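You operate a simulated robot arm through the tools that you are given. There is no shell and no other tool. Be economical: measure what you need, move in short steps, check, and stop when the job is done.

You run a simulated robot arm. Do the job below in one go: nothing can be reset, and whatever is moved stays where it is left.

## Task
Open up the chair: its lamp on, arm rest down, smudge off the stool, stool raised.
Fine: use the blue wipe pad and put it back; raise the stool by its lever to mark 3; leave the lamp dial as it is. Set down upright: what you pick out. What is to be rubbed or washed off counts as gone when no trace of it is left.

Only the result counts: the job must be done as asked and must still hold three seconds after the hand-in. Knocking over, shifting, dropping, spilling or breaking anything else fails it.

## Robot
A 7-joint arm with a two-finger parallel gripper on a trunk, on a base that drives. Base frame: it is fixed to the floor where the robot stands at the start and does not move with it; the origin is under the middle of the robot, x ahead of it, y to its left, z up. Readings come in mm, degrees, newtons and seconds.
Its first joint turns from -166.0 to 166.0 degrees. Places, roughly: arm rest [400, -400, 800]; lamp dial [600, -100, 600]; lamp head [800, -200, 1500]; lamp switch [700, 0, 600]; stool lever [-100, -800, 300]; stool seat [0, -700, 500]. Payload 3.43 kg.
Tool frame: the origin (TCP) lies between the finger pads and is the grasp point; the fingertips stand 34 mm ahead of it; z points along the fingers, y is the line along which they close. The gripper opens to 128 mm. The fingers are 24 mm wide and 12 mm thick; the gripper's body (48 by 130 mm) begins 96 mm behind the TCP.
Orientation is that of the tool frame in the base frame, as a unit quaternion [w, x, y, z]. With the fingers straight down and closing along the base's y, the tool's x points along the base's -x, its y along +y and its z along -z.

## Interface
- The arm moves only by the tool servo_tool. Its argument "plan" is a list of rows, each an object (a shift or turn left out is 0, a gripper value left out holds the last) with "delta_pos": the shift along the tool's x, y, z in units of 30 mm (1.0 is 30 mm), a list of three; "angular": the turn, a rotation vector about the tool's x, y, z in units of 4 degrees (1.0 is 4 degrees), a list of three; "hand": the opening in per cent of the stroke, from 0 (shut) to 100 (fully open). In form: [{"delta_pos": [tx, ty, tz], "angular": [ax, ay, az], "hand": hand}, ...]. A call has 1 to 12 rows; each row shifts and turns the commanded pose from where the row before left it, along the tool's axes as they then stand. A call with a number of a shift or a turn outside -1 to 1 is refused whole. Each row takes 0.2 s and may step no farther than 50 mm and 8.6 degrees from the row before; otherwise, or with a gripper value out of range, the whole call is refused. A pose out of reach is approached as far as the arm can. The call stops where the force on the tool passes 90 N (or 10 N more than at its start, if that is more) or the arm is blocked; 0.2 s more then pass. Each finger travels about 153 mm/s and halts on what it meets, pressing with about 32 N; the grip force reading is that of the motor and also rises with nothing between the fingers. The clock runs only during rows and for 0.2 s after the last one: add rows that do not move to give the fingers time. The reply holds the time, the measured pose of the TCP, the force on the tool along the base axes, the opening and the grip force, in the units named above and with some noise, with the torque about the TCP (base axes, N m) and any sound that the robot's microphone picked up.
- Cameras (640 x 400 px; columns grow to the right, rows downward): "scene" is now at [175.2, 255.7, 1333]; the picture's right is [0.23, -0.97, -0.00], its down [-0.84, -0.19, -0.50] and it looks along [0.49, 0.12, -0.86] (base axes); focal length 214 px, centre (320, 200). "wrist" rides on the gripper at [76, -11, -160] in the tool frame; the picture's right is [0.15, 0.99, 0.00], its down [-0.88, 0.13, -0.46] and it looks along [-0.45, 0.07, 0.89] (tool axes); focal length 234 px, centre (320, 200). There is no depth. A picture from a camera that has moved, and an enlarged one, comes with that camera's place and axes in the base frame and with its lens.
- snapshot(camera): a new picture of that camera. No time passes.
- roll_base(legs): drives the robot by 1 to 6 legs, each [ahead, turn to the left] in mm and degrees, along the robot's own axes; the way and the turn of a leg run together, so that a leg with both is an arc; at most 1500 mm and 180 degrees a leg. The arm and the cameras ride along, it lands a little off, and it stops where it bumps. It gives what a move gives.
- turn_head(pan, tilt): turns the head with the scene camera to pan (to the left, within 120 degrees either way) and tilt (down, from -29 to 69), counted from straight ahead of the robot. It gives what a move gives.
- close_up(camera, box): a new picture of the part [left, top, right, bottom] of that camera's present view, enlarged. No time passes.
- finish_job(): hands the job in; it is judged then, once.

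Go step by step. Nothing tells you exact positions but the pictures and the camera data: compare them with the known pose of the tool, close in by small moves and look again before you grip or let go. The budget is 120 turns and 98 pictures, counting those below and the enlarged ones. Unless the task says otherwise, let go and move clear before handing in.

The tools are called after "Emit:" as a command line: name --argument value ..., lists and objects as JSON in quotes. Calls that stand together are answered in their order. servo_tool: Moves the arm, as the interface text tells. Its arguments: {"type":"object","properties":{"plan":{"type":"array"}},"required":["plan"]} The other tools are called the same way: roll_base (legs) drives the base; turn_head (pan, tilt) turns the head that bears the scene camera; snapshot (camera) takes a picture; close_up (camera, box) takes an enlarged picture of a part of a camera's view; finish_job () hands the job in.

At the start:

```text
t: 0.0
ee_pos: [664.3, -79.8, 1278.1]
ee_rot: [0.0, 0.0, 1.0, -0.001]
force: [0.5, 0.5, -0.7]
torque: [-0.03, -0.01, 0.01]
grip_width: 127.8
grip_force: 0.0
robot x, y, heading: [1.2, 5.7, 0.0]
head pan, tilt: [13.0, 59.0]
```

scene: 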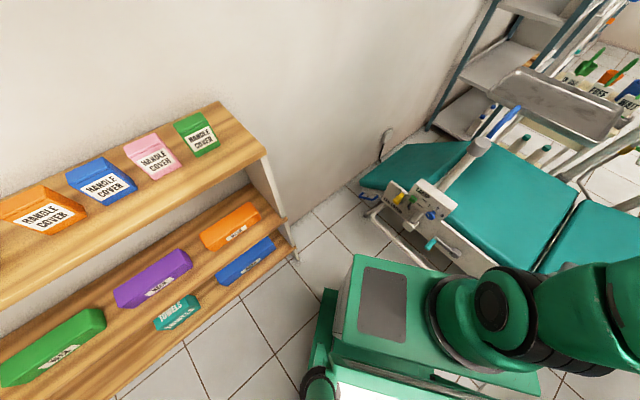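
wrist: 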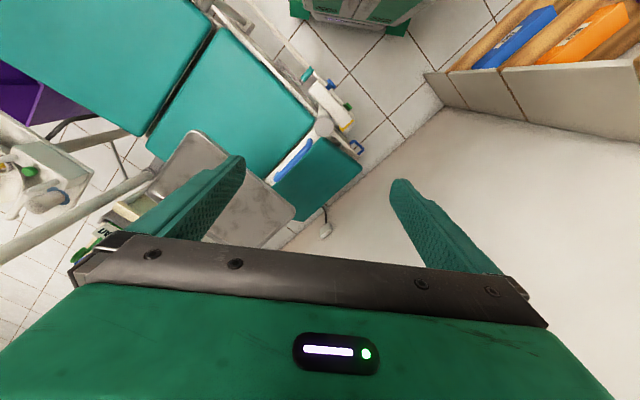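

I see a shelf with packs to the left, and a dental chair ahead and to the right. I'll look around to find the lamp, arm rest, stool and the blue wipe pad.

Emit:
turn_head --pan -30 --tilt 35

Emit:
snapshot --camera "scene"

Emit:
turn_head --pan -85 --tilt 45

Emit:
snapshot --camera "scene"

```text
t: 1.1
ee_pos: [648.9, -79.4, 1287.2]
ee_rot: [0.006, 0.001, 1.0, 0.0]
force: [-0.2, 0.1, 0.4]
torque: [0.02, 0.0, 0.0]
grip_width: 128.1
grip_force: 0.1
robot x, y, heading: [4.1, 5.6, -0.1]
head pan, tilt: [-30.0, 35.0]
```

```text
95 pictures are left
camera scene: at [186.0, 196.4, 1366.0], right [-0.5, -0.87, 0.01], down [-0.51, 0.29, -0.81], along [0.7, -0.41, -0.58], focal length 214 px, centre (320, 200)
```

scene: 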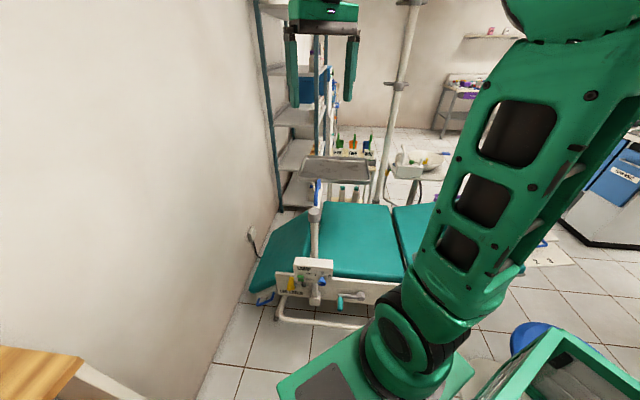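

```text
t: 2.3
ee_pos: [648.7, -80.1, 1288.2]
ee_rot: [0.006, 0.001, 1.0, 0.0]
force: [0.8, 0.7, 0.3]
torque: [-0.03, 0.02, 0.0]
grip_width: 128.1
grip_force: 0.0
robot x, y, heading: [4.0, 1.9, -0.0]
head pan, tilt: [-85.0, 45.0]
```

```text
94 pictures are left
camera scene: at [116.6, 159.4, 1352.2], right [-1.0, -0.09, 0.01], down [-0.07, 0.7, -0.71], along [0.05, -0.7, -0.71], focal length 214 px, centre (320, 200)
```

scene: 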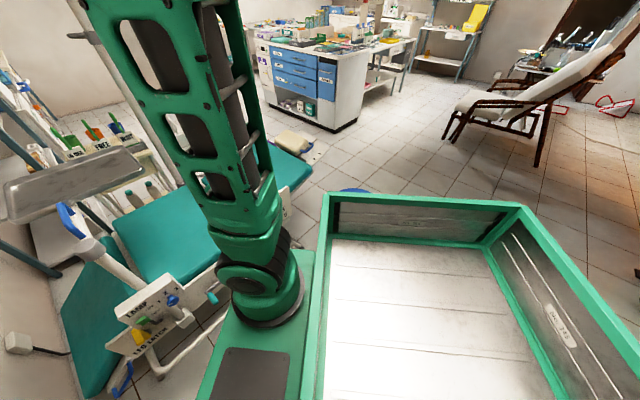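

The panel carries labels such as "LAMP" and "LEG LATCH". I'll look at it closer and search for the stool and the wipe pad.

Emit:
close_up --camera "scene" --box '[80, 230, 240, 400]'

Emit:
turn_head --pan -20 --tilt 50

Emit:
close_up --camera "scene" --box '[220, 100, 460, 280]'

Emit:
turn_head --pan -120 --tilt 50

Emit:
snapshot --camera "scene"

```text
2.35 times, centred on (160, 315) of scene
camera zoom: at [116.6, 159.4, 1352.2], right [-1.0, -0.09, 0.01], down [-0.07, 0.7, -0.71], along [0.05, -0.7, -0.71], focal length 505 px, centre (696, -71)
```

zoom: 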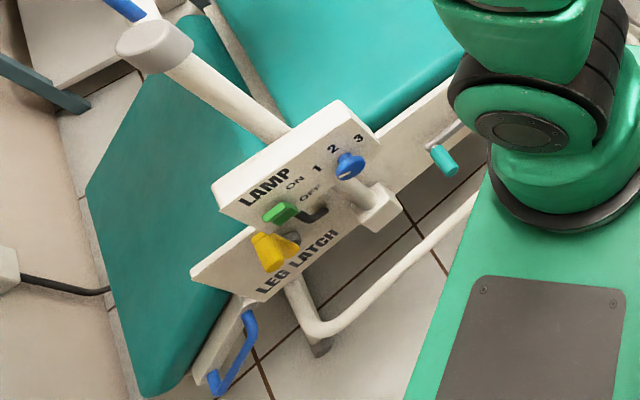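

```text
t: 3.7
ee_pos: [649.2, -79.6, 1287.7]
ee_rot: [0.006, 0.001, 1.0, -0.001]
force: [0.1, 0.3, 0.1]
torque: [0.01, -0.02, 0.0]
grip_width: 128.0
grip_force: 0.0
robot x, y, heading: [1.4, 5.3, -0.2]
head pan, tilt: [-20.0, 50.0]
```

```text
2.22 times, centred on (340, 190) of scene
camera zoom: at [181.7, 214.0, 1344.4], right [-0.34, -0.94, 0.0], down [-0.73, 0.26, -0.63], along [0.59, -0.22, -0.77], focal length 477 px, centre (276, 222)
```

zoom: 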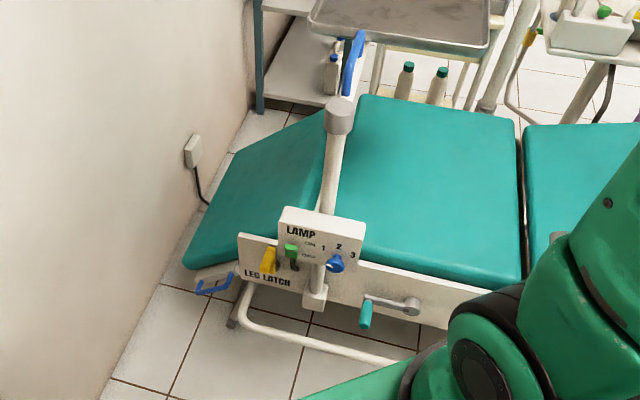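

```text
t: 5.5
ee_pos: [648.9, -78.9, 1288.6]
ee_rot: [0.006, 0.001, 1.0, 0.0]
force: [0.1, 0.1, -0.1]
torque: [-0.01, 0.02, -0.02]
grip_width: 128.2
grip_force: 0.1
robot x, y, heading: [1.0, 8.9, -0.1]
head pan, tilt: [-120.0, 50.0]
```

```text
91 pictures are left
camera scene: at [70.9, 173.7, 1345.9], right [-0.87, 0.5, 0.01], down [0.37, 0.66, -0.65], along [-0.33, -0.56, -0.76], focal length 214 px, centre (320, 200)
```

scene: 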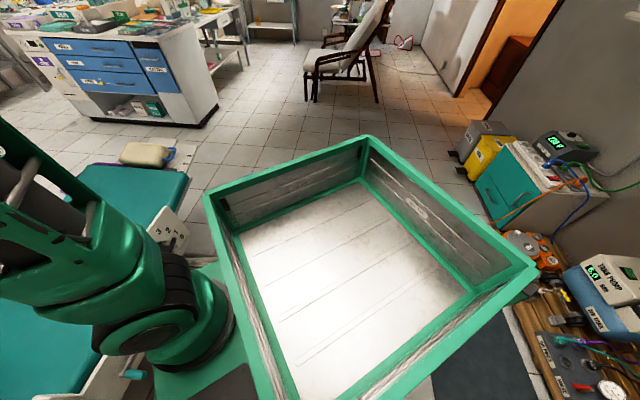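

The arm hides the arm rest and the stool. I'll look from other head angles and from the wrist camera.

Emit:
turn_head --pan -55 --tilt 55

Emit:
snapshot --camera "scene"

Emit:
turn_head --pan -20 --tilt 0

Emit:
snapshot --camera "scene"

Emit:
snapshot --camera "wrist"

```text
t: 6.8
ee_pos: [648.7, -79.9, 1288.4]
ee_rot: [0.007, 0.001, 1.0, 0.0]
force: [0.3, 0.5, 0.7]
torque: [-0.04, -0.01, -0.03]
grip_width: 127.9
grip_force: 0.0
robot x, y, heading: [4.4, 1.8, -0.1]
head pan, tilt: [-55.0, 55.0]
```

```text
90 pictures are left
camera scene: at [150.6, 181.3, 1338.3], right [-0.82, -0.57, 0.01], down [-0.48, 0.67, -0.57], along [0.32, -0.47, -0.82], focal length 214 px, centre (320, 200)
```

scene: 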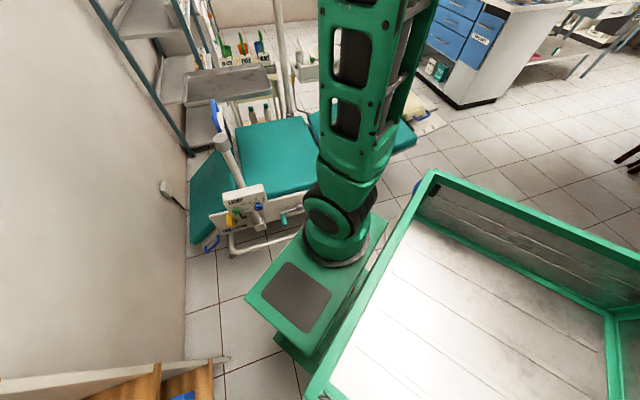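

```text
t: 8.1
ee_pos: [648.4, -80.0, 1288.1]
ee_rot: [0.007, 0.001, 1.0, 0.0]
force: [-0.9, -0.3, 0.6]
torque: [0.03, -0.01, -0.01]
grip_width: 128.0
grip_force: 0.1
robot x, y, heading: [2.0, 6.7, -0.1]
head pan, tilt: [-20.0, 0.0]
```

```text
89 pictures are left
camera scene: at [195.0, 209.6, 1422.0], right [-0.34, -0.94, 0.0], down [-0.01, 0.0, -1.0], along [0.94, -0.34, -0.01], focal length 214 px, centre (320, 200)
```

scene: 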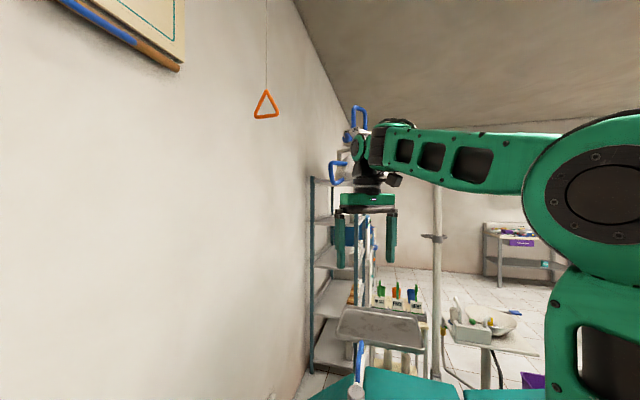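

```text
88 pictures are left
camera wrist: at [571.9, -91.0, 1447.7], right [-0.15, 0.99, 0.0], down [0.88, 0.13, 0.47], along [0.46, 0.07, -0.88], focal length 234 px, centre (320, 200)
```

wrist: 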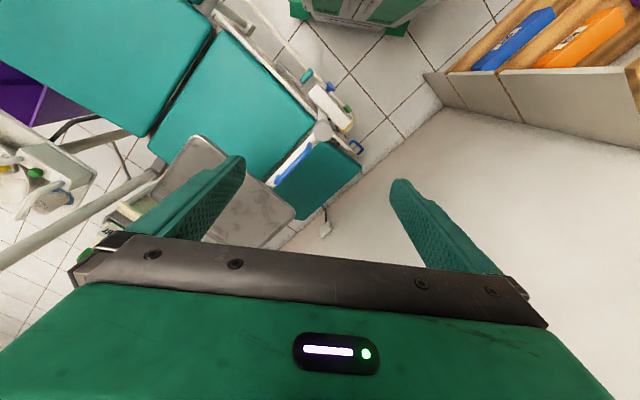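

The panel with the green lamp switch is at about (700, 0, 600), and the lamp head is behind the gripper. I'll swing the arm towards the right, staying high, so that the wrist camera can see the arm rest and the stool.

Emit:
servo_tool --plan '[{"delta_pos": [0.6, -1, 0]}, {"delta_pos": [0.6, -1, 0]}, {"delta_pos": [0.6, -1, 0]}, {"delta_pos": [0.6, -1, 0]}, {"delta_pos": [0.6, -1, 0]}, {"delta_pos": [0.6, -1, 0]}, {"delta_pos": [0.6, -1, 0]}, {"delta_pos": [0.6, -1, 0]}, {"delta_pos": [0.6, -1, 0]}, {"delta_pos": [0.6, -1, 0]}, {"delta_pos": [0.6, -1, 0]}, {"delta_pos": [0.6, -1, 0]}]'

Emit:
snapshot --camera "wrist"

Emit:
turn_head --pan -45 --tilt 35

Emit:
snapshot --camera "scene"

```text
t: 10.7
ee_pos: [433.0, -440.9, 1286.2]
ee_rot: [0.006, 0.0, 1.0, 0.0]
force: [0.0, 0.3, -0.5]
torque: [-0.04, -0.04, 0.0]
grip_width: 128.0
grip_force: 0.0
robot x, y, heading: [3.3, 4.1, -0.0]
head pan, tilt: [-20.0, 0.0]
```

```text
87 pictures are left
camera wrist: at [355.7, -451.6, 1445.9], right [-0.15, 0.99, 0.0], down [0.88, 0.13, 0.47], along [0.46, 0.07, -0.88], focal length 234 px, centre (320, 200)
```

wrist: 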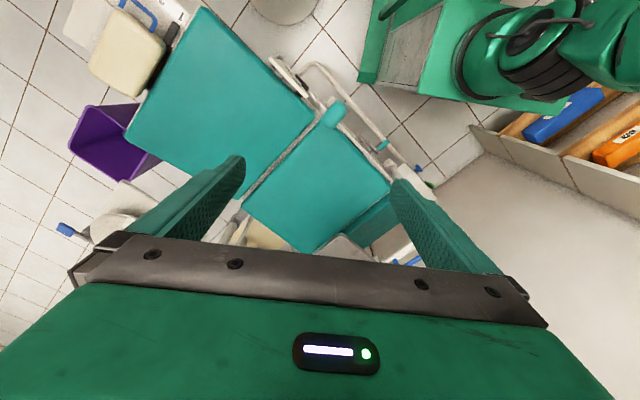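

```text
t: 11.7
ee_pos: [433.1, -440.4, 1286.7]
ee_rot: [0.006, 0.002, 1.0, 0.0]
force: [1.5, 1.1, 0.4]
torque: [0.04, -0.01, 0.0]
grip_width: 128.0
grip_force: 0.0
robot x, y, heading: [0.4, 4.1, 0.1]
head pan, tilt: [-45.0, 35.0]
```

```text
86 pictures are left
camera scene: at [171.9, 178.1, 1366.3], right [-0.71, -0.71, 0.01], down [-0.42, 0.4, -0.81], along [0.57, -0.58, -0.58], focal length 214 px, centre (320, 200)
```

scene: 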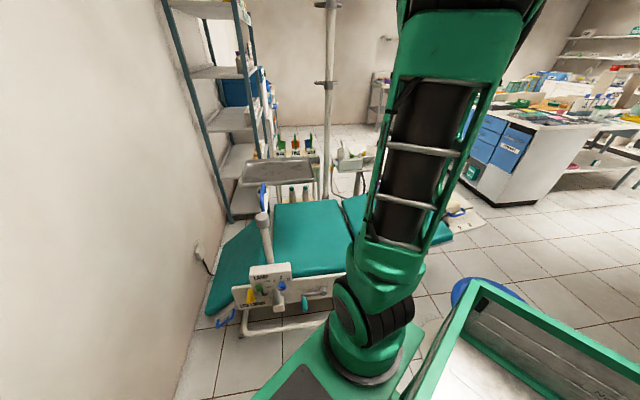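

The upright teal post near the top of the wrist view looks like the raised arm rest, with the stool beyond it. I'll enlarge this view.

Emit:
close_up --camera "wrist" --box '[200, 0, 480, 180]'

Emit:
close_up --camera "scene" --box '[200, 180, 360, 350]'

Emit:
close_up --camera "scene" --box '[400, 150, 640, 320]'

```text
2.22 times, centred on (340, 90) of wrist
camera zoom: at [356.1, -451.2, 1445.7], right [-0.15, 0.99, 0.0], down [0.88, 0.13, 0.47], along [0.46, 0.07, -0.88], focal length 520 px, centre (276, 444)
```

zoom: 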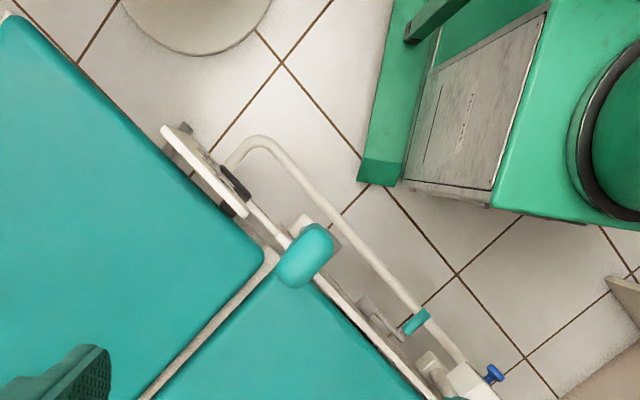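

```text
2.35 times, centred on (280, 265) of scene
camera zoom: at [171.9, 178.1, 1366.3], right [-0.71, -0.71, 0.01], down [-0.42, 0.4, -0.81], along [0.57, -0.58, -0.58], focal length 505 px, centre (414, 47)
```

zoom: 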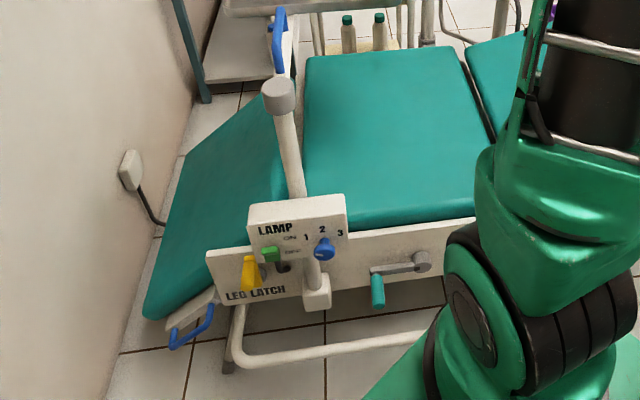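

```text
2.35 times, centred on (520, 235) of scene
camera zoom: at [171.9, 178.1, 1366.3], right [-0.71, -0.71, 0.01], down [-0.42, 0.4, -0.81], along [0.57, -0.58, -0.58], focal length 505 px, centre (-151, 118)
```

zoom: 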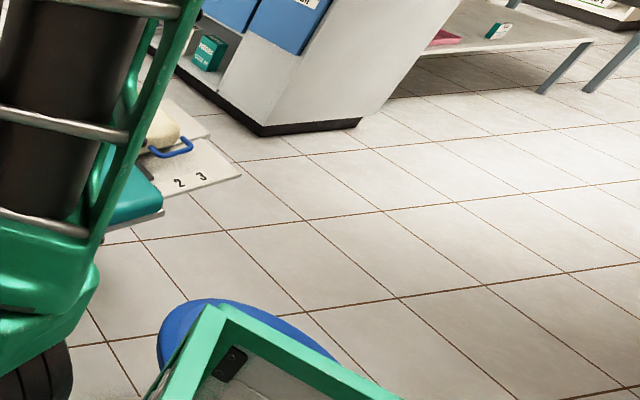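

The stool seat is blue, near (50, -700). Next I'll look at the left shelf for the blue wipe pad and turn the wrist towards the stool.

Emit:
turn_head --pan 30 --tilt 55

Emit:
close_up --camera "scene" --box '[0, 60, 480, 360]'

Emit:
servo_tool --plan '[{"delta_pos": [0.5, -0.5, 0], "angular": [0, 0, 1]}, {"delta_pos": [0.5, -0.5, 0], "angular": [0, 0, 1]}, {"delta_pos": [0.5, -0.5, 0], "angular": [0, 0, 1]}, {"delta_pos": [0.5, -0.5, 0], "angular": [0, 0, 1]}, {"delta_pos": [0.5, -0.5, 0], "angular": [0, 0, 1]}, {"delta_pos": [0.5, -0.5, 0], "angular": [0, 0, 1]}, {"delta_pos": [0.5, -0.2, 0], "angular": [0, 0, 1]}, {"delta_pos": [0.5, 0, 0], "angular": [0, 0, 1]}, {"delta_pos": [0.5, 0, 0], "angular": [0, 0, 1]}, {"delta_pos": [0.5, 0, 0], "angular": [0, 0, 1]}, {"delta_pos": [0.5, 0, 0], "angular": [0, 0, 1]}, {"delta_pos": [0, 0.5, 0], "angular": [0, 0, 1]}]'

```text
t: 13.1
ee_pos: [432.8, -439.4, 1285.6]
ee_rot: [0.006, 0.001, 1.0, 0.0]
force: [-0.8, -0.3, -0.4]
torque: [0.01, -0.02, 0.01]
grip_width: 127.7
grip_force: 0.0
robot x, y, heading: [1.6, 2.6, -0.1]
head pan, tilt: [30.0, 55.0]
```

```text
1.33 times, centred on (240, 210) of scene
camera zoom: at [171.7, 276.4, 1338.0], right [0.5, -0.87, -0.01], down [-0.72, -0.41, -0.56], along [0.49, 0.29, -0.83], focal length 286 px, centre (427, 187)
```

zoom: 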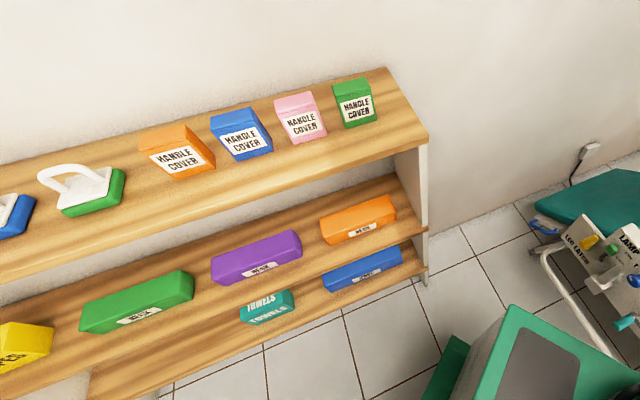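

```text
t: 15.7
ee_pos: [273.4, -464.2, 1281.5]
ee_rot: [0.006, 0.408, 0.913, 0.002]
force: [-0.1, 0.0, -0.2]
torque: [-0.05, 0.03, 0.01]
grip_width: 128.2
grip_force: 0.1
robot x, y, heading: [2.1, 6.4, -0.1]
head pan, tilt: [30.0, 55.0]
```

The pads with white handles stand on the upper shelf, with the blue one further left. I'll keep swinging the wrist over to see the stool.

Emit:
servo_tool --plan '[{"delta_pos": [0, -0.5, 0], "angular": [0, 0, 1]}, {"delta_pos": [0, -0.5, 0], "angular": [0, 0, 1]}, {"delta_pos": [0, -0.5, 0], "angular": [0, 0, 1]}, {"delta_pos": [0, -0.5, 0], "angular": [0, 0, 1]}, {"delta_pos": [0, -0.5, 0], "angular": [0, 0, 1]}, {"delta_pos": [0, -0.5, 0], "angular": [0, 0, 1]}, {"delta_pos": [0, -0.5, 0], "angular": [0, 0, 1]}, {"delta_pos": [0, -0.5, 0], "angular": [0, 0, 1]}, {"delta_pos": [0, -0.5, 0], "angular": [0, 0, 1]}, {"delta_pos": [0, -0.5, 0], "angular": [0, 0, 1]}, {"delta_pos": [0, -0.5, 0]}, {"delta_pos": [0, -0.5, 0]}]'

Emit:
snapshot --camera "wrist"

Emit:
turn_head --pan 75 --tilt 50

Emit:
snapshot --camera "scene"

```text
t: 18.3
ee_pos: [109.4, -526.7, 1282.1]
ee_rot: [0.004, 0.695, 0.719, 0.004]
force: [0.7, 0.6, -0.4]
torque: [0.01, -0.03, 0.0]
grip_width: 128.1
grip_force: 0.1
robot x, y, heading: [-1.1, 1.8, -0.2]
head pan, tilt: [30.0, 55.0]
```

```text
81 pictures are left
camera wrist: at [94.6, -451.5, 1442.0], right [0.98, 0.18, 0.01], down [0.15, -0.88, 0.46], along [0.09, -0.45, -0.89], focal length 234 px, centre (320, 200)
```

wrist: 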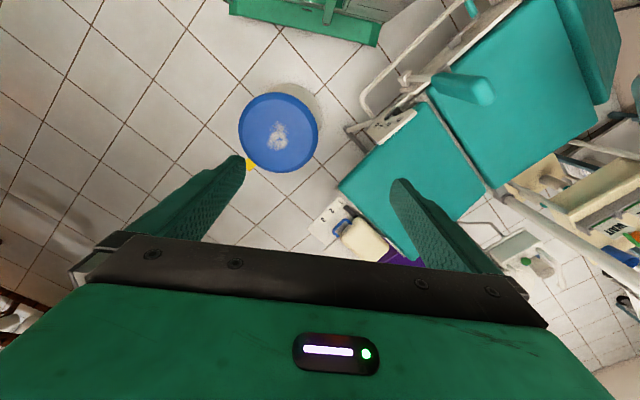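

```text
t: 19.5
ee_pos: [108.6, -526.4, 1281.4]
ee_rot: [0.004, 0.695, 0.719, 0.005]
force: [0.1, 0.0, -0.3]
torque: [-0.02, 0.02, -0.01]
grip_width: 127.9
grip_force: 0.0
robot x, y, heading: [2.5, 0.8, -0.1]
head pan, tilt: [75.0, 50.0]
```

```text
80 pictures are left
camera scene: at [129.2, 314.7, 1345.1], right [0.97, -0.26, -0.01], down [-0.21, -0.74, -0.64], along [0.16, 0.62, -0.77], focal length 214 px, centre (320, 200)
```

scene: 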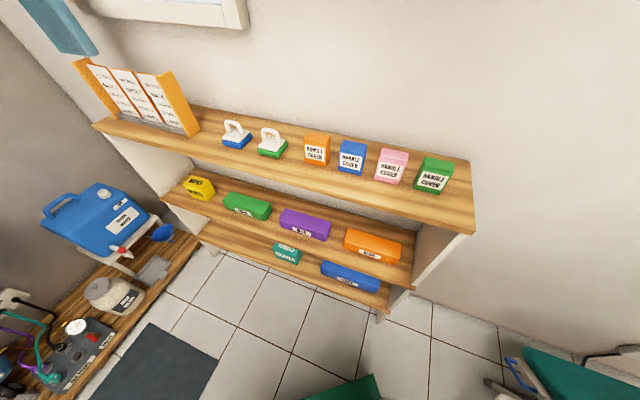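

The blue pad with its white handle is at about (25, 970, 970) on the upper shelf. The stool seat has a whitish smudge on top, and a yellow lever shows at its edge. I'll enlarge both.

Emit:
close_up --camera "wrist" --box '[200, 70, 360, 190]'

Emit:
close_up --camera "wrist" --box '[300, 40, 520, 260]'

Emit:
close_up --camera "scene" --box '[200, 100, 320, 180]'

```text
3.33 times, centred on (280, 130) of wrist
camera zoom: at [94.6, -451.4, 1442.0], right [0.98, 0.18, 0.01], down [0.15, -0.88, 0.46], along [0.09, -0.45, -0.89], focal length 781 px, centre (453, 433)
```

zoom: 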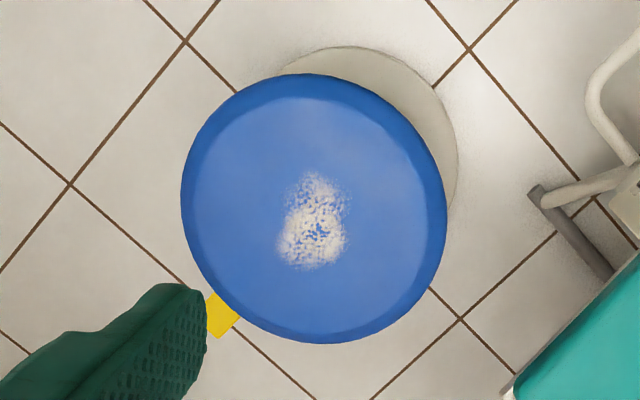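

```text
1.82 times, centred on (410, 150) of wrist
camera zoom: at [94.6, -451.4, 1442.0], right [0.98, 0.18, 0.01], down [0.15, -0.88, 0.46], along [0.09, -0.45, -0.89], focal length 426 px, centre (156, 291)
```

zoom: 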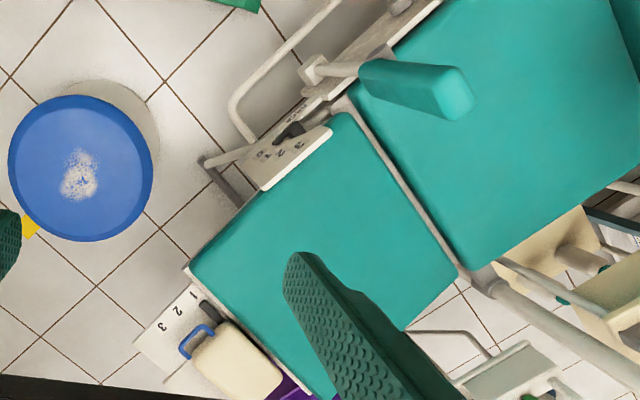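

```text
5.00 times, centred on (260, 140) of scene
camera zoom: at [129.2, 314.7, 1345.1], right [0.97, -0.26, -0.01], down [-0.21, -0.74, -0.64], along [0.16, 0.62, -0.77], focal length 1072 px, centre (620, 500)
```

zoom: 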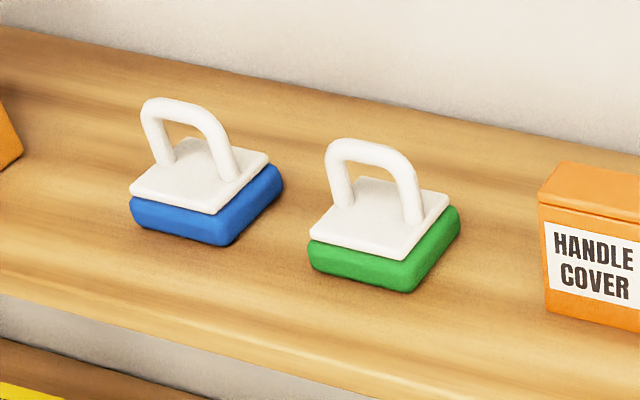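

The arm now points to the right, so the head may have a clear view of the arm rest and panel. I'll look.

Emit:
turn_head --pan -45 --tilt 45

Emit:
snapshot --camera "scene"

```text
t: 21.5
ee_pos: [109.4, -526.7, 1281.2]
ee_rot: [0.003, 0.695, 0.719, 0.004]
force: [-0.1, 0.8, -0.4]
torque: [-0.02, -0.02, -0.01]
grip_width: 128.0
grip_force: 0.0
robot x, y, heading: [-0.1, 3.4, -0.2]
head pan, tilt: [-45.0, 45.0]
```

```text
76 pictures are left
camera scene: at [166.9, 182.9, 1351.5], right [-0.71, -0.71, 0.01], down [-0.51, 0.5, -0.7], along [0.49, -0.5, -0.71], focal length 214 px, centre (320, 200)
```

scene: 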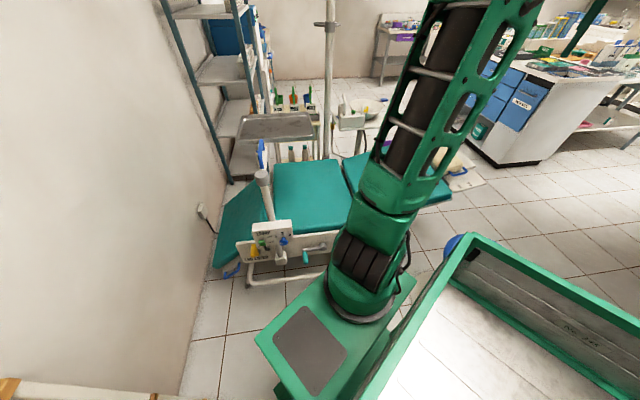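

The arm still blocks the head's view, so I'll lower and turn the wrist to look at the arm rest from the side. Triangulation puts its top at about (419, -412, 945) and its pivot at about (387, -394, 620).

Emit:
servo_tool --plan '[{"delta_pos": [0, 0, 0.9], "angular": [0, 0, -1]}, {"delta_pos": [0, 0, 0.9], "angular": [0, 0, -1]}, {"delta_pos": [0, 0, 0.9], "angular": [0, 0, -1]}, {"delta_pos": [0, 0, 0.9], "angular": [0, 0, -1]}, {"delta_pos": [0, 0, 0.9], "angular": [0, 0, -1]}, {"delta_pos": [0, 0, 0.9], "angular": [0, 0, -1]}, {"delta_pos": [0, 0, 0.9], "angular": [0, 0, -1]}, {"delta_pos": [0, 0, 0.9], "angular": [0, 0, -1]}, {"delta_pos": [0, 0, 0.9], "angular": [0, 0, -1]}, {"delta_pos": [0, 0, 0.9], "angular": [0, 0, -1]}, {"delta_pos": [0, 0, 0.9], "angular": [0, 0, -1]}, {"delta_pos": [0, 0, 0.9], "angular": [0, 0, -1]}]'

Emit:
servo_tool --plan '[{"delta_pos": [-0.2, 0.2, 0], "angular": [0, 0, -1]}, {"delta_pos": [-0.2, 0.2, 0], "angular": [0, 0, -1]}, {"delta_pos": [-0.2, 0.2, 0], "angular": [0, 0, -1]}, {"delta_pos": [-0.2, 0.2, 0], "angular": [0, 0, -1]}, {"delta_pos": [-0.2, 0.2, 0], "angular": [0, 0, -1]}, {"delta_pos": [-0.2, 0.2, 0], "angular": [0, 0, -1]}, {"delta_pos": [0, 0, 0], "angular": [0, -1, 0]}, {"delta_pos": [0, 0, 0], "angular": [0, -1, 0]}, {"delta_pos": [0, 0, 0], "angular": [0, -1, 0]}, {"delta_pos": [0, 0, 0], "angular": [0, -1, 0]}, {"delta_pos": [0, 0, 0], "angular": [0, -1, 0]}, {"delta_pos": [0, 0, 0], "angular": [0, -1, 0]}]'

Emit:
snapshot --camera "wrist"

```text
t: 24.1
ee_pos: [113.2, -527.8, 957.9]
ee_rot: [0.005, 0.342, 0.94, 0.002]
force: [0.4, 0.3, -0.2]
torque: [-0.03, -0.04, -0.02]
grip_width: 127.9
grip_force: 0.1
robot x, y, heading: [2.7, 2.1, -0.2]
head pan, tilt: [-45.0, 45.0]
```

```text
t: 26.7
ee_pos: [161.5, -514.5, 958.6]
ee_rot: [0.211, 0.136, 0.968, -0.028]
force: [-0.7, -0.3, 0.1]
torque: [-0.03, 0.01, -0.02]
grip_width: 128.2
grip_force: 0.1
robot x, y, heading: [-1.2, 4.7, -0.2]
head pan, tilt: [-45.0, 45.0]
```

```text
75 pictures are left
camera wrist: at [29.0, -488.1, 1072.6], right [0.15, 0.99, -0.06], down [0.62, -0.05, 0.78], along [0.77, -0.15, -0.62], focal length 234 px, centre (320, 200)
```

wrist: 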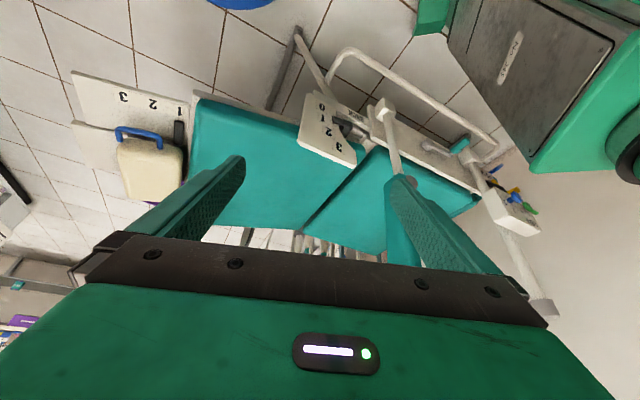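

The image is upside down: the arm rest pole rises from the pivot at (385, 110) to the teal pad behind the right finger. I'll enlarge it.

Emit:
close_up --camera "wrist" --box '[280, 40, 560, 270]'

```text
1.74 times, centred on (420, 155) of wrist
camera zoom: at [29.0, -488.1, 1072.6], right [0.15, 0.99, -0.06], down [0.62, -0.05, 0.78], along [0.77, -0.15, -0.62], focal length 407 px, centre (146, 278)
```

zoom: 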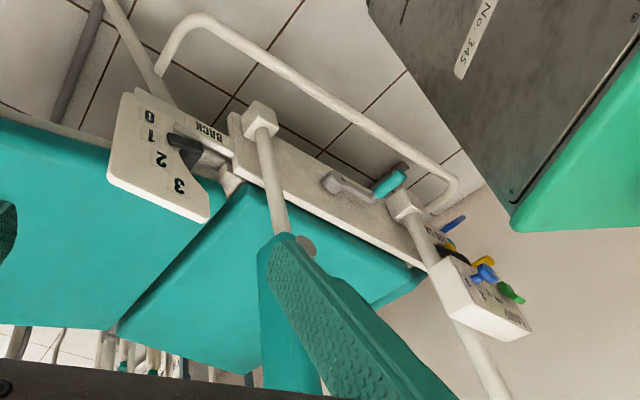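

The arm rest pad is hinged on a post at about (420, -380, 715). I'll shift sideways so the finger no longer hides it.

Emit:
servo_tool --plan '[{"delta_pos": [0.3, 0.8, 0]}, {"delta_pos": [0.3, 0.8, 0]}, {"delta_pos": [0.3, 0.8, 0]}, {"delta_pos": [0.3, 0.8, 0]}]'

Emit:
close_up --camera "wrist" --box '[200, 40, 480, 270]'

```text
t: 27.7
ee_pos: [157.5, -412.8, 943.1]
ee_rot: [0.211, 0.137, 0.967, -0.029]
force: [0.0, 0.0, -0.4]
torque: [-0.03, 0.04, 0.02]
grip_width: 127.9
grip_force: 0.1
robot x, y, heading: [-0.4, 2.7, -0.2]
head pan, tilt: [-45.0, 45.0]
```

```text
1.74 times, centred on (340, 155) of wrist
camera zoom: at [24.9, -386.8, 1057.8], right [0.14, 0.99, -0.06], down [0.62, -0.05, 0.78], along [0.77, -0.15, -0.62], focal length 407 px, centre (285, 278)
```

zoom: 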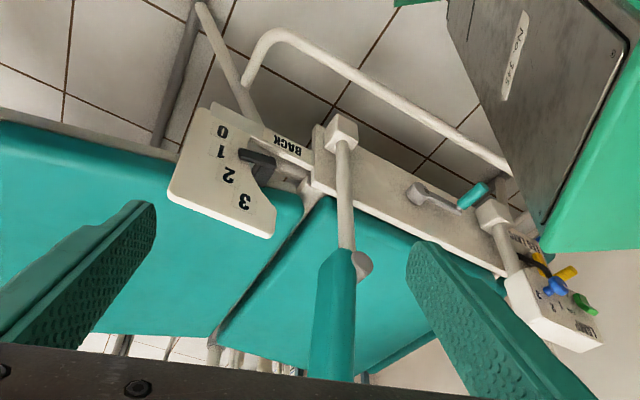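

The hinge disc sits on the leg-end side of the pad, so the pad should fold forward, along about (0.56, 0.83). I'll close the hand, straighten the tool and go behind the pad.

Emit:
servo_tool --plan '[{"angular": [0, 1, 0], "hand": 0}, {"angular": [0, 1, 0]}, {"angular": [0, 1, 0]}, {"angular": [0, 1, 0]}, {"angular": [0, 1, 0]}, {"angular": [0, 1, 0]}]'

Emit:
servo_tool --plan '[{"delta_pos": [-0.9, -0.13, 0.15]}, {"delta_pos": [-0.9, -0.13, 0.15]}, {"delta_pos": [-0.9, -0.13, 0.15]}, {"delta_pos": [-0.9, -0.13, 0.15]}, {"delta_pos": [-0.9, -0.13, 0.15]}, {"delta_pos": [-0.9, -0.13, 0.15]}, {"delta_pos": [-0.9, -0.13, 0.15]}, {"delta_pos": [-0.9, -0.13, 0.15]}]'

Emit:
snapshot --camera "wrist"

Emit:
snapshot --camera "scene"

```text
t: 29.1
ee_pos: [156.6, -412.0, 944.1]
ee_rot: [0.005, 0.14, 0.99, 0.001]
force: [0.5, 0.1, 0.4]
torque: [0.02, -0.01, -0.02]
grip_width: 0.0
grip_force: 31.9
robot x, y, heading: [2.3, 3.8, -0.1]
head pan, tilt: [-45.0, 45.0]
```

```text
t: 30.9
ee_pos: [355.5, -503.2, 909.1]
ee_rot: [0.007, 0.14, 0.99, 0.0]
force: [-0.3, 0.2, 0.0]
torque: [-0.01, -0.01, -0.03]
grip_width: 0.1
grip_force: 32.2
robot x, y, heading: [1.0, 2.3, -0.1]
head pan, tilt: [-45.0, 45.0]
```

```text
72 pictures are left
camera wrist: at [278.8, -493.0, 1069.3], right [0.13, 0.99, 0.0], down [0.88, -0.12, 0.47], along [0.46, -0.06, -0.88], focal length 234 px, centre (320, 200)
```

wrist: 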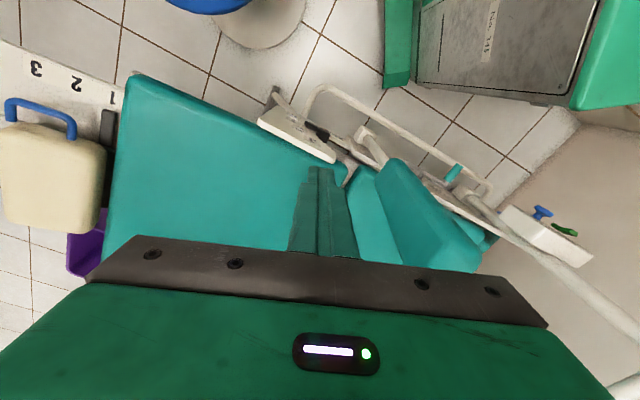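

```text
71 pictures are left
camera scene: at [166.6, 183.0, 1351.5], right [-0.71, -0.71, 0.01], down [-0.51, 0.5, -0.7], along [0.49, -0.5, -0.71], focal length 214 px, centre (320, 200)
```

scene: 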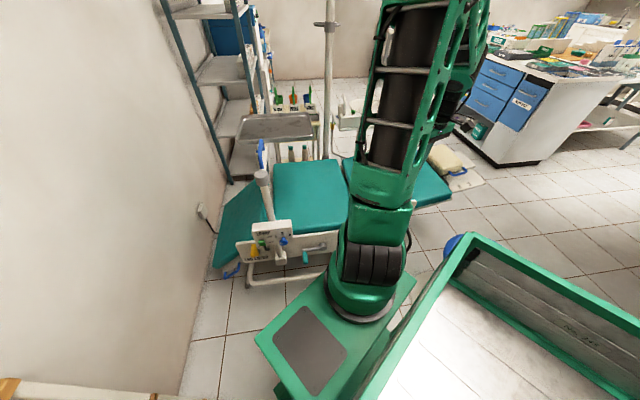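

The fingers are behind the pad. I'll push forward along the chair in short steps.

Emit:
servo_tool --plan '[{"delta_pos": [-0.206, 0.635, 0]}, {"delta_pos": [-0.206, 0.635, 0]}, {"delta_pos": [-0.206, 0.635, 0]}, {"delta_pos": [-0.206, 0.635, 0]}, {"delta_pos": [-0.206, 0.635, 0]}, {"delta_pos": [-0.206, 0.635, 0]}, {"delta_pos": [-0.206, 0.635, 0]}]'

Emit:
snapshot --camera "wrist"

```text
t: 32.5
ee_pos: [434.3, -385.5, 911.6]
ee_rot: [0.005, 0.14, 0.99, 0.001]
force: [0.1, -2.3, 0.8]
torque: [-0.07, -0.01, 0.0]
grip_width: 0.0
grip_force: 31.7
robot x, y, heading: [0.9, 4.5, -0.1]
head pan, tilt: [-45.0, 45.0]
```

```text
70 pictures are left
camera wrist: at [357.5, -376.4, 1070.1], right [0.13, 0.99, 0.0], down [0.88, -0.12, 0.47], along [0.46, -0.06, -0.88], focal length 234 px, centre (320, 200)
```

wrist: 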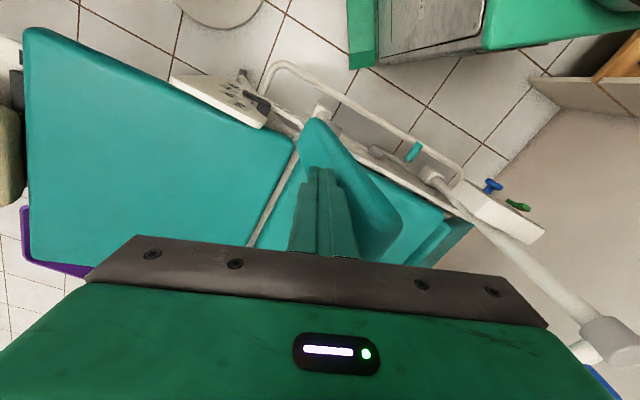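

The pad yields with only about 2 N. I'll keep pushing along the arc.

Emit:
servo_tool --plan '[{"delta_pos": [-0.206, 0.635, 0.1]}, {"delta_pos": [-0.206, 0.635, 0.2]}, {"delta_pos": [-0.206, 0.635, 0.3]}, {"delta_pos": [-0.206, 0.635, 0.3]}, {"delta_pos": [-0.206, 0.635, 0.4]}, {"delta_pos": [-0.206, 0.635, 0.4]}]'

Emit:
snapshot --camera "wrist"

```text
t: 33.9
ee_pos: [502.9, -284.4, 860.5]
ee_rot: [0.005, 0.139, 0.99, 0.001]
force: [-0.2, 0.2, 0.2]
torque: [-0.01, 0.02, 0.01]
grip_width: 0.0
grip_force: 32.3
robot x, y, heading: [5.0, 1.8, -0.0]
head pan, tilt: [-45.0, 45.0]
```

```text
69 pictures are left
camera wrist: at [426.5, -275.0, 1019.7], right [0.13, 0.99, 0.0], down [0.88, -0.12, 0.47], along [0.46, -0.06, -0.88], focal length 234 px, centre (320, 200)
```

wrist: 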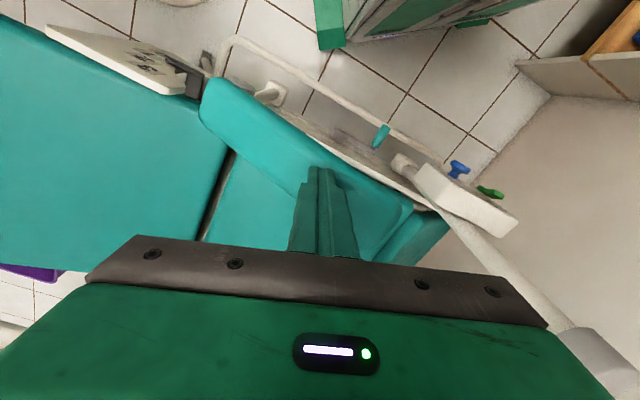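

The pad now looks nearly down. I'll press gently from above to check that it is seated.

Emit:
servo_tool --plan '[{"delta_pos": [-0.1, 0.3, 0.5]}, {"delta_pos": [-0.1, 0.3, 0.5]}, {"delta_pos": [0, 0, 0.5]}]'

Emit:
servo_tool --plan '[{"delta_pos": [0, 0, 0.3]}, {"delta_pos": [0, 0, 0.3]}]'

Emit:
snapshot --camera "wrist"

```text
t: 34.7
ee_pos: [514.0, -270.3, 814.3]
ee_rot: [0.005, 0.14, 0.99, 0.001]
force: [-0.2, 0.6, 0.0]
torque: [-0.03, -0.04, -0.01]
grip_width: 0.2
grip_force: 32.0
robot x, y, heading: [3.5, 3.3, 0.3]
head pan, tilt: [-45.0, 45.0]
```

```text
t: 35.3
ee_pos: [515.7, -270.5, 797.0]
ee_rot: [0.006, 0.14, 0.99, 0.001]
force: [-1.1, 0.5, -0.4]
torque: [-0.02, -0.01, 0.02]
grip_width: 0.2
grip_force: 32.2
robot x, y, heading: [1.9, 6.2, -0.2]
head pan, tilt: [-45.0, 45.0]
```

```text
68 pictures are left
camera wrist: at [437.8, -260.4, 957.0], right [0.13, 0.99, 0.0], down [0.88, -0.12, 0.47], along [0.46, -0.06, -0.88], focal length 234 px, centre (320, 200)
```

wrist: 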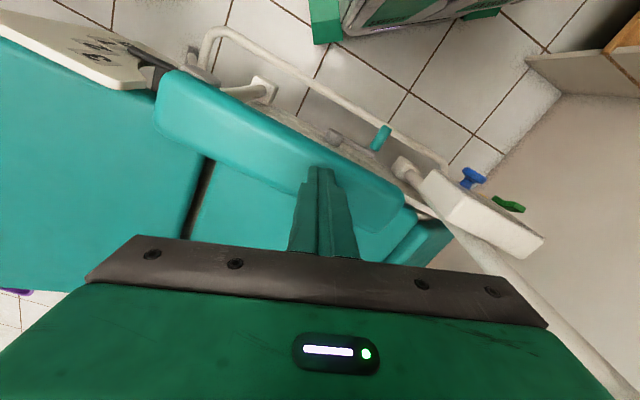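

Emit:
servo_tool --plan '[{"delta_pos": [0, 0, 0.2]}, {"delta_pos": [0, 0, 0.2]}, {"delta_pos": [0, 0, 0.2]}, {"delta_pos": [0, 0, 0.2]}]'

```text
t: 36.1
ee_pos: [506.2, -270.4, 789.0]
ee_rot: [0.015, 0.141, 0.99, 0.002]
force: [0.4, 0.4, -0.2]
torque: [0.02, 0.08, -0.05]
grip_width: 0.0
grip_force: 32.4
robot x, y, heading: [6.3, 4.8, 0.1]
head pan, tilt: [-45.0, 45.0]
stopped in row 4: the force on the tool passed its limit at 115 N (the readings are from after the stop); the commanded pose is now the measured one
```

The pad took 115 N without moving, so the arm rest is down and seated. The green switch triangulates to about (648, 9, 640) and the blue dial to about (596, -56, 640). I'll lift and go to look at the panel.

Emit:
servo_tool --plan '[{"delta_pos": [0, 0, -0.9]}, {"delta_pos": [0, 0, -0.9]}, {"delta_pos": [0, 0, -0.9]}, {"delta_pos": [0, 0, -0.9]}, {"delta_pos": [0.2, 0.96, 0]}, {"delta_pos": [0.2, 0.96, 0]}, {"delta_pos": [0.2, 0.96, 0]}, {"delta_pos": [0.2, 0.96, 0]}, {"delta_pos": [0.2, 0.96, 0]}, {"delta_pos": [0.2, 0.96, 0]}, {"delta_pos": [0.2, 0.96, 0]}, {"delta_pos": [0.2, 0.96, 0]}]'

Emit:
servo_tool --plan '[{"delta_pos": [0.2, 0.9, 0], "angular": [0, 0, 1]}, {"delta_pos": [0.2, 0.9, 0], "angular": [0, 0, 1]}, {"delta_pos": [0.2, 0.9, 0], "angular": [0, 0, 1]}, {"delta_pos": [0.2, 0.9, 0], "angular": [0, 0, 1]}, {"angular": [0, -1, 0]}, {"angular": [0, -1, 0]}, {"angular": [0, -1, 0]}, {"angular": [0, -1, 0]}, {"angular": [0, -1, 0]}, {"angular": [0, -1, 0]}, {"angular": [0, -1, 0]}, {"angular": [0, -1, 0]}]'

Emit:
snapshot --camera "wrist"

```text
t: 38.7
ee_pos: [528.5, -36.7, 899.7]
ee_rot: [0.013, 0.139, 0.99, 0.002]
force: [-0.2, 0.1, 0.0]
torque: [-0.02, 0.02, -0.03]
grip_width: 0.1
grip_force: 32.0
out of reach, approached as far as the arm can: row 9, 10
robot x, y, heading: [5.3, 7.4, -0.1]
head pan, tilt: [-45.0, 45.0]
```

```text
t: 41.3
ee_pos: [547.4, 70.3, 901.4]
ee_rot: [0.147, 0.274, 0.95, -0.035]
force: [0.1, 0.8, 0.3]
torque: [0.03, 0.03, 0.02]
grip_width: 0.0
grip_force: 31.8
out of reach, approached as far as the arm can: row 9, 10, 11, 12
robot x, y, heading: [2.3, -0.6, 0.1]
head pan, tilt: [-45.0, 45.0]
```

```text
67 pictures are left
camera wrist: at [439.5, 123.2, 1032.3], right [0.41, 0.91, -0.03], down [0.66, -0.27, 0.7], along [0.63, -0.3, -0.71], focal length 234 px, centre (320, 200)
```

wrist: 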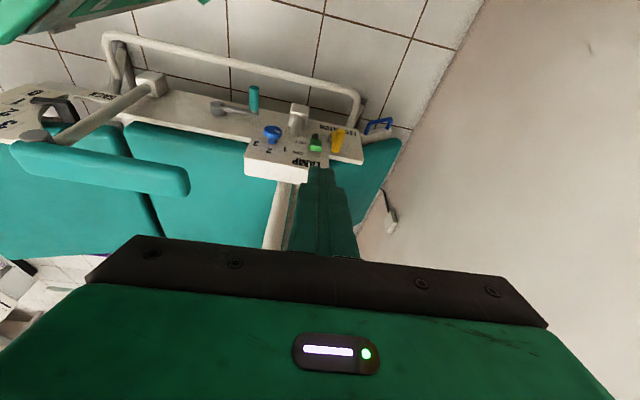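

The arm rest lies flat. I'll enlarge the panel.

Emit:
close_up --camera "wrist" --box '[220, 80, 380, 200]'

```text
3.33 times, centred on (300, 140) of wrist
camera zoom: at [439.5, 123.2, 1032.3], right [0.41, 0.91, -0.03], down [0.66, -0.27, 0.7], along [0.63, -0.3, -0.71], focal length 781 px, centre (387, 400)
```

zoom: 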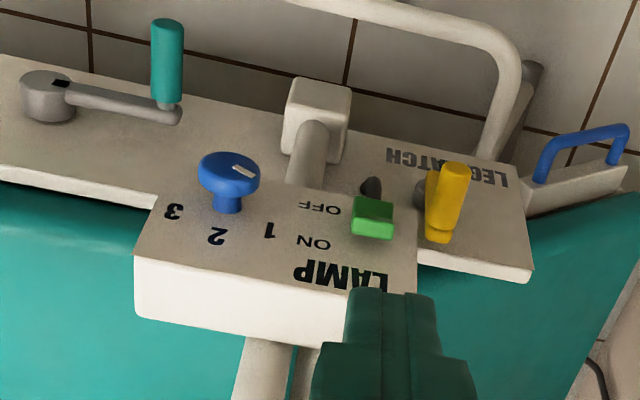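

I need a nearer view of the switch to tell which way it is set. I'll lower the camera and shift it sideways.

Emit:
servo_tool --plan '[{"delta_pos": [0.31, 0.5, 0.95]}, {"delta_pos": [0.31, 0.5, 0.95]}, {"delta_pos": [0.31, 0.5, 0.95]}, {"delta_pos": [0.31, 0.5, 0.95]}, {"delta_pos": [0.31, 0.5, 0.95]}]'

Emit:
close_up --camera "wrist" --box '[180, 90, 400, 260]'

```text
t: 42.5
ee_pos: [587.7, 136.9, 754.1]
ee_rot: [0.148, 0.274, 0.95, -0.035]
force: [-0.7, -0.3, -0.8]
torque: [-0.01, -0.01, 0.04]
grip_width: 0.0
grip_force: 32.3
robot x, y, heading: [1.5, 0.5, -0.0]
head pan, tilt: [-45.0, 45.0]
```

```text
2.35 times, centred on (290, 175) of wrist
camera zoom: at [479.1, 190.1, 884.1], right [0.41, 0.91, -0.03], down [0.66, -0.27, 0.7], along [0.63, -0.3, -0.71], focal length 551 px, centre (391, 259)
```

zoom: 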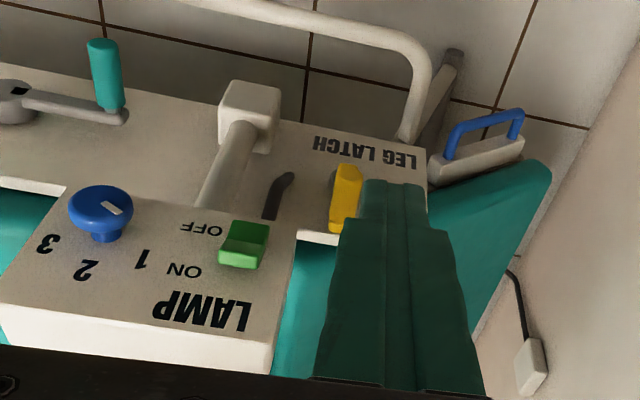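

The black item is a slot in the lower plate. I'll take a tight enlargement of the green switch.

Emit:
close_up --camera "wrist" --box '[225, 150, 305, 210]'

```text
6.67 times, centred on (265, 180) of wrist
camera zoom: at [479.1, 190.1, 884.1], right [0.41, 0.91, -0.03], down [0.66, -0.27, 0.7], along [0.63, -0.3, -0.71], focal length 1561 px, centre (687, 333)
```

zoom: 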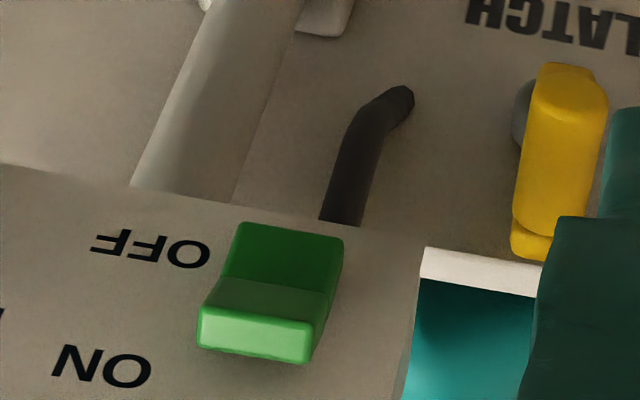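

The rocker's ON end (upper) stands proud, so the switch is OFF now. I'll bring the fingertip in front of the ON end at about (650, 8, 650).

Emit:
servo_tool --plan '[{"delta_pos": [0, -0.83, 0]}, {"delta_pos": [0, -0.83, 0]}, {"delta_pos": [0, -0.83, 0]}, {"delta_pos": [-0.29, 0, 0.73]}, {"delta_pos": [-0.29, 0, 0.73]}, {"delta_pos": [-0.29, 0, 0.73]}, {"delta_pos": [-0.29, 0, 0.73]}, {}]'

Emit:
close_up --camera "wrist" --box '[220, 90, 420, 240]'

```text
t: 44.3
ee_pos: [625.2, 83.8, 679.7]
ee_rot: [0.147, 0.274, 0.95, -0.035]
force: [0.4, 1.1, 0.4]
torque: [0.02, 0.0, -0.04]
grip_width: 0.0
grip_force: 32.0
out of reach, approached as far as the arm can: row 2, 3
robot x, y, heading: [2.7, 4.1, -0.3]
head pan, tilt: [-45.0, 45.0]
```

```text
2.67 times, centred on (320, 165) of wrist
camera zoom: at [517.6, 137.1, 810.4], right [0.41, 0.91, -0.03], down [0.66, -0.27, 0.7], along [0.63, -0.3, -0.71], focal length 624 px, centre (320, 293)
```

zoom: 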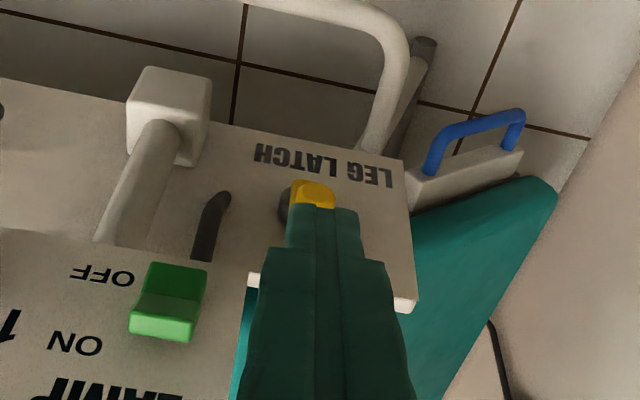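

The finger stopped short, sitting above the yellow leg latch, which must not be touched. I'll move sideways and outward, away from it.

Emit:
servo_tool --plan '[{"delta_pos": [0.4, -0.3, 0]}, {"delta_pos": [0.3, -0.6, 0]}, {"delta_pos": [0.2, -0.6, 0]}, {"delta_pos": [0, -0.6, 0]}]'

```text
t: 45.3
ee_pos: [594.4, 72.7, 672.2]
ee_rot: [0.147, 0.274, 0.95, -0.035]
force: [0.2, 1.1, -0.3]
torque: [-0.02, 0.0, -0.01]
grip_width: 0.0
grip_force: 31.3
out of reach, approached as far as the arm can: row 3, 4
robot x, y, heading: [-0.3, 2.4, -0.1]
head pan, tilt: [-45.0, 45.0]
```

This spot is too near the arm's own axis. I'll raise the hand and back the base up by 150 mm for more room.

Emit:
servo_tool --plan '[{"delta_pos": [0.3, 0, -0.9]}, {"delta_pos": [0.3, 0, -0.9]}, {"delta_pos": [0.3, 0, -0.9]}]'

Emit:
roll_base --legs '[[-150, 0]]'

Emit:
snapshot --camera "wrist"

```text
t: 46.1
ee_pos: [594.5, 72.3, 673.0]
ee_rot: [0.147, 0.274, 0.95, -0.034]
force: [0.2, 0.4, 0.4]
torque: [0.0, 0.01, 0.0]
grip_width: 0.1
grip_force: 32.1
out of reach, approached as far as the arm can: row 1, 2, 3
robot x, y, heading: [-0.7, 6.5, -0.0]
head pan, tilt: [-45.0, 45.0]
```

```text
t: 47.5
ee_pos: [444.3, 72.7, 672.4]
ee_rot: [0.148, 0.274, 0.95, -0.034]
force: [0.1, 0.0, 0.1]
torque: [0.01, -0.03, 0.0]
grip_width: 0.2
grip_force: 32.7
robot x, y, heading: [-146.8, 5.1, -0.1]
head pan, tilt: [-45.0, 45.0]
```

```text
62 pictures are left
camera wrist: at [335.7, 124.9, 803.2], right [0.41, 0.91, -0.03], down [0.66, -0.27, 0.7], along [0.63, -0.3, -0.71], focal length 234 px, centre (320, 200)
```

wrist: 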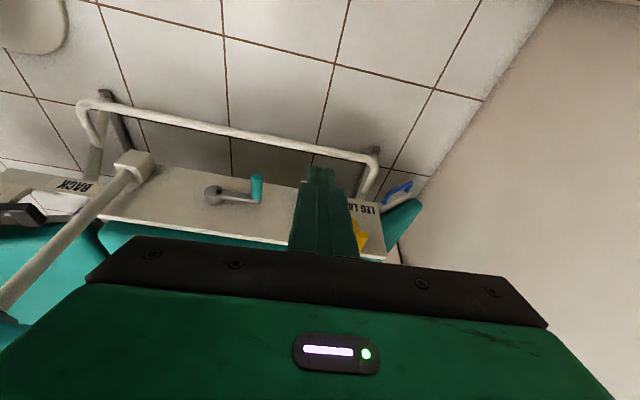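

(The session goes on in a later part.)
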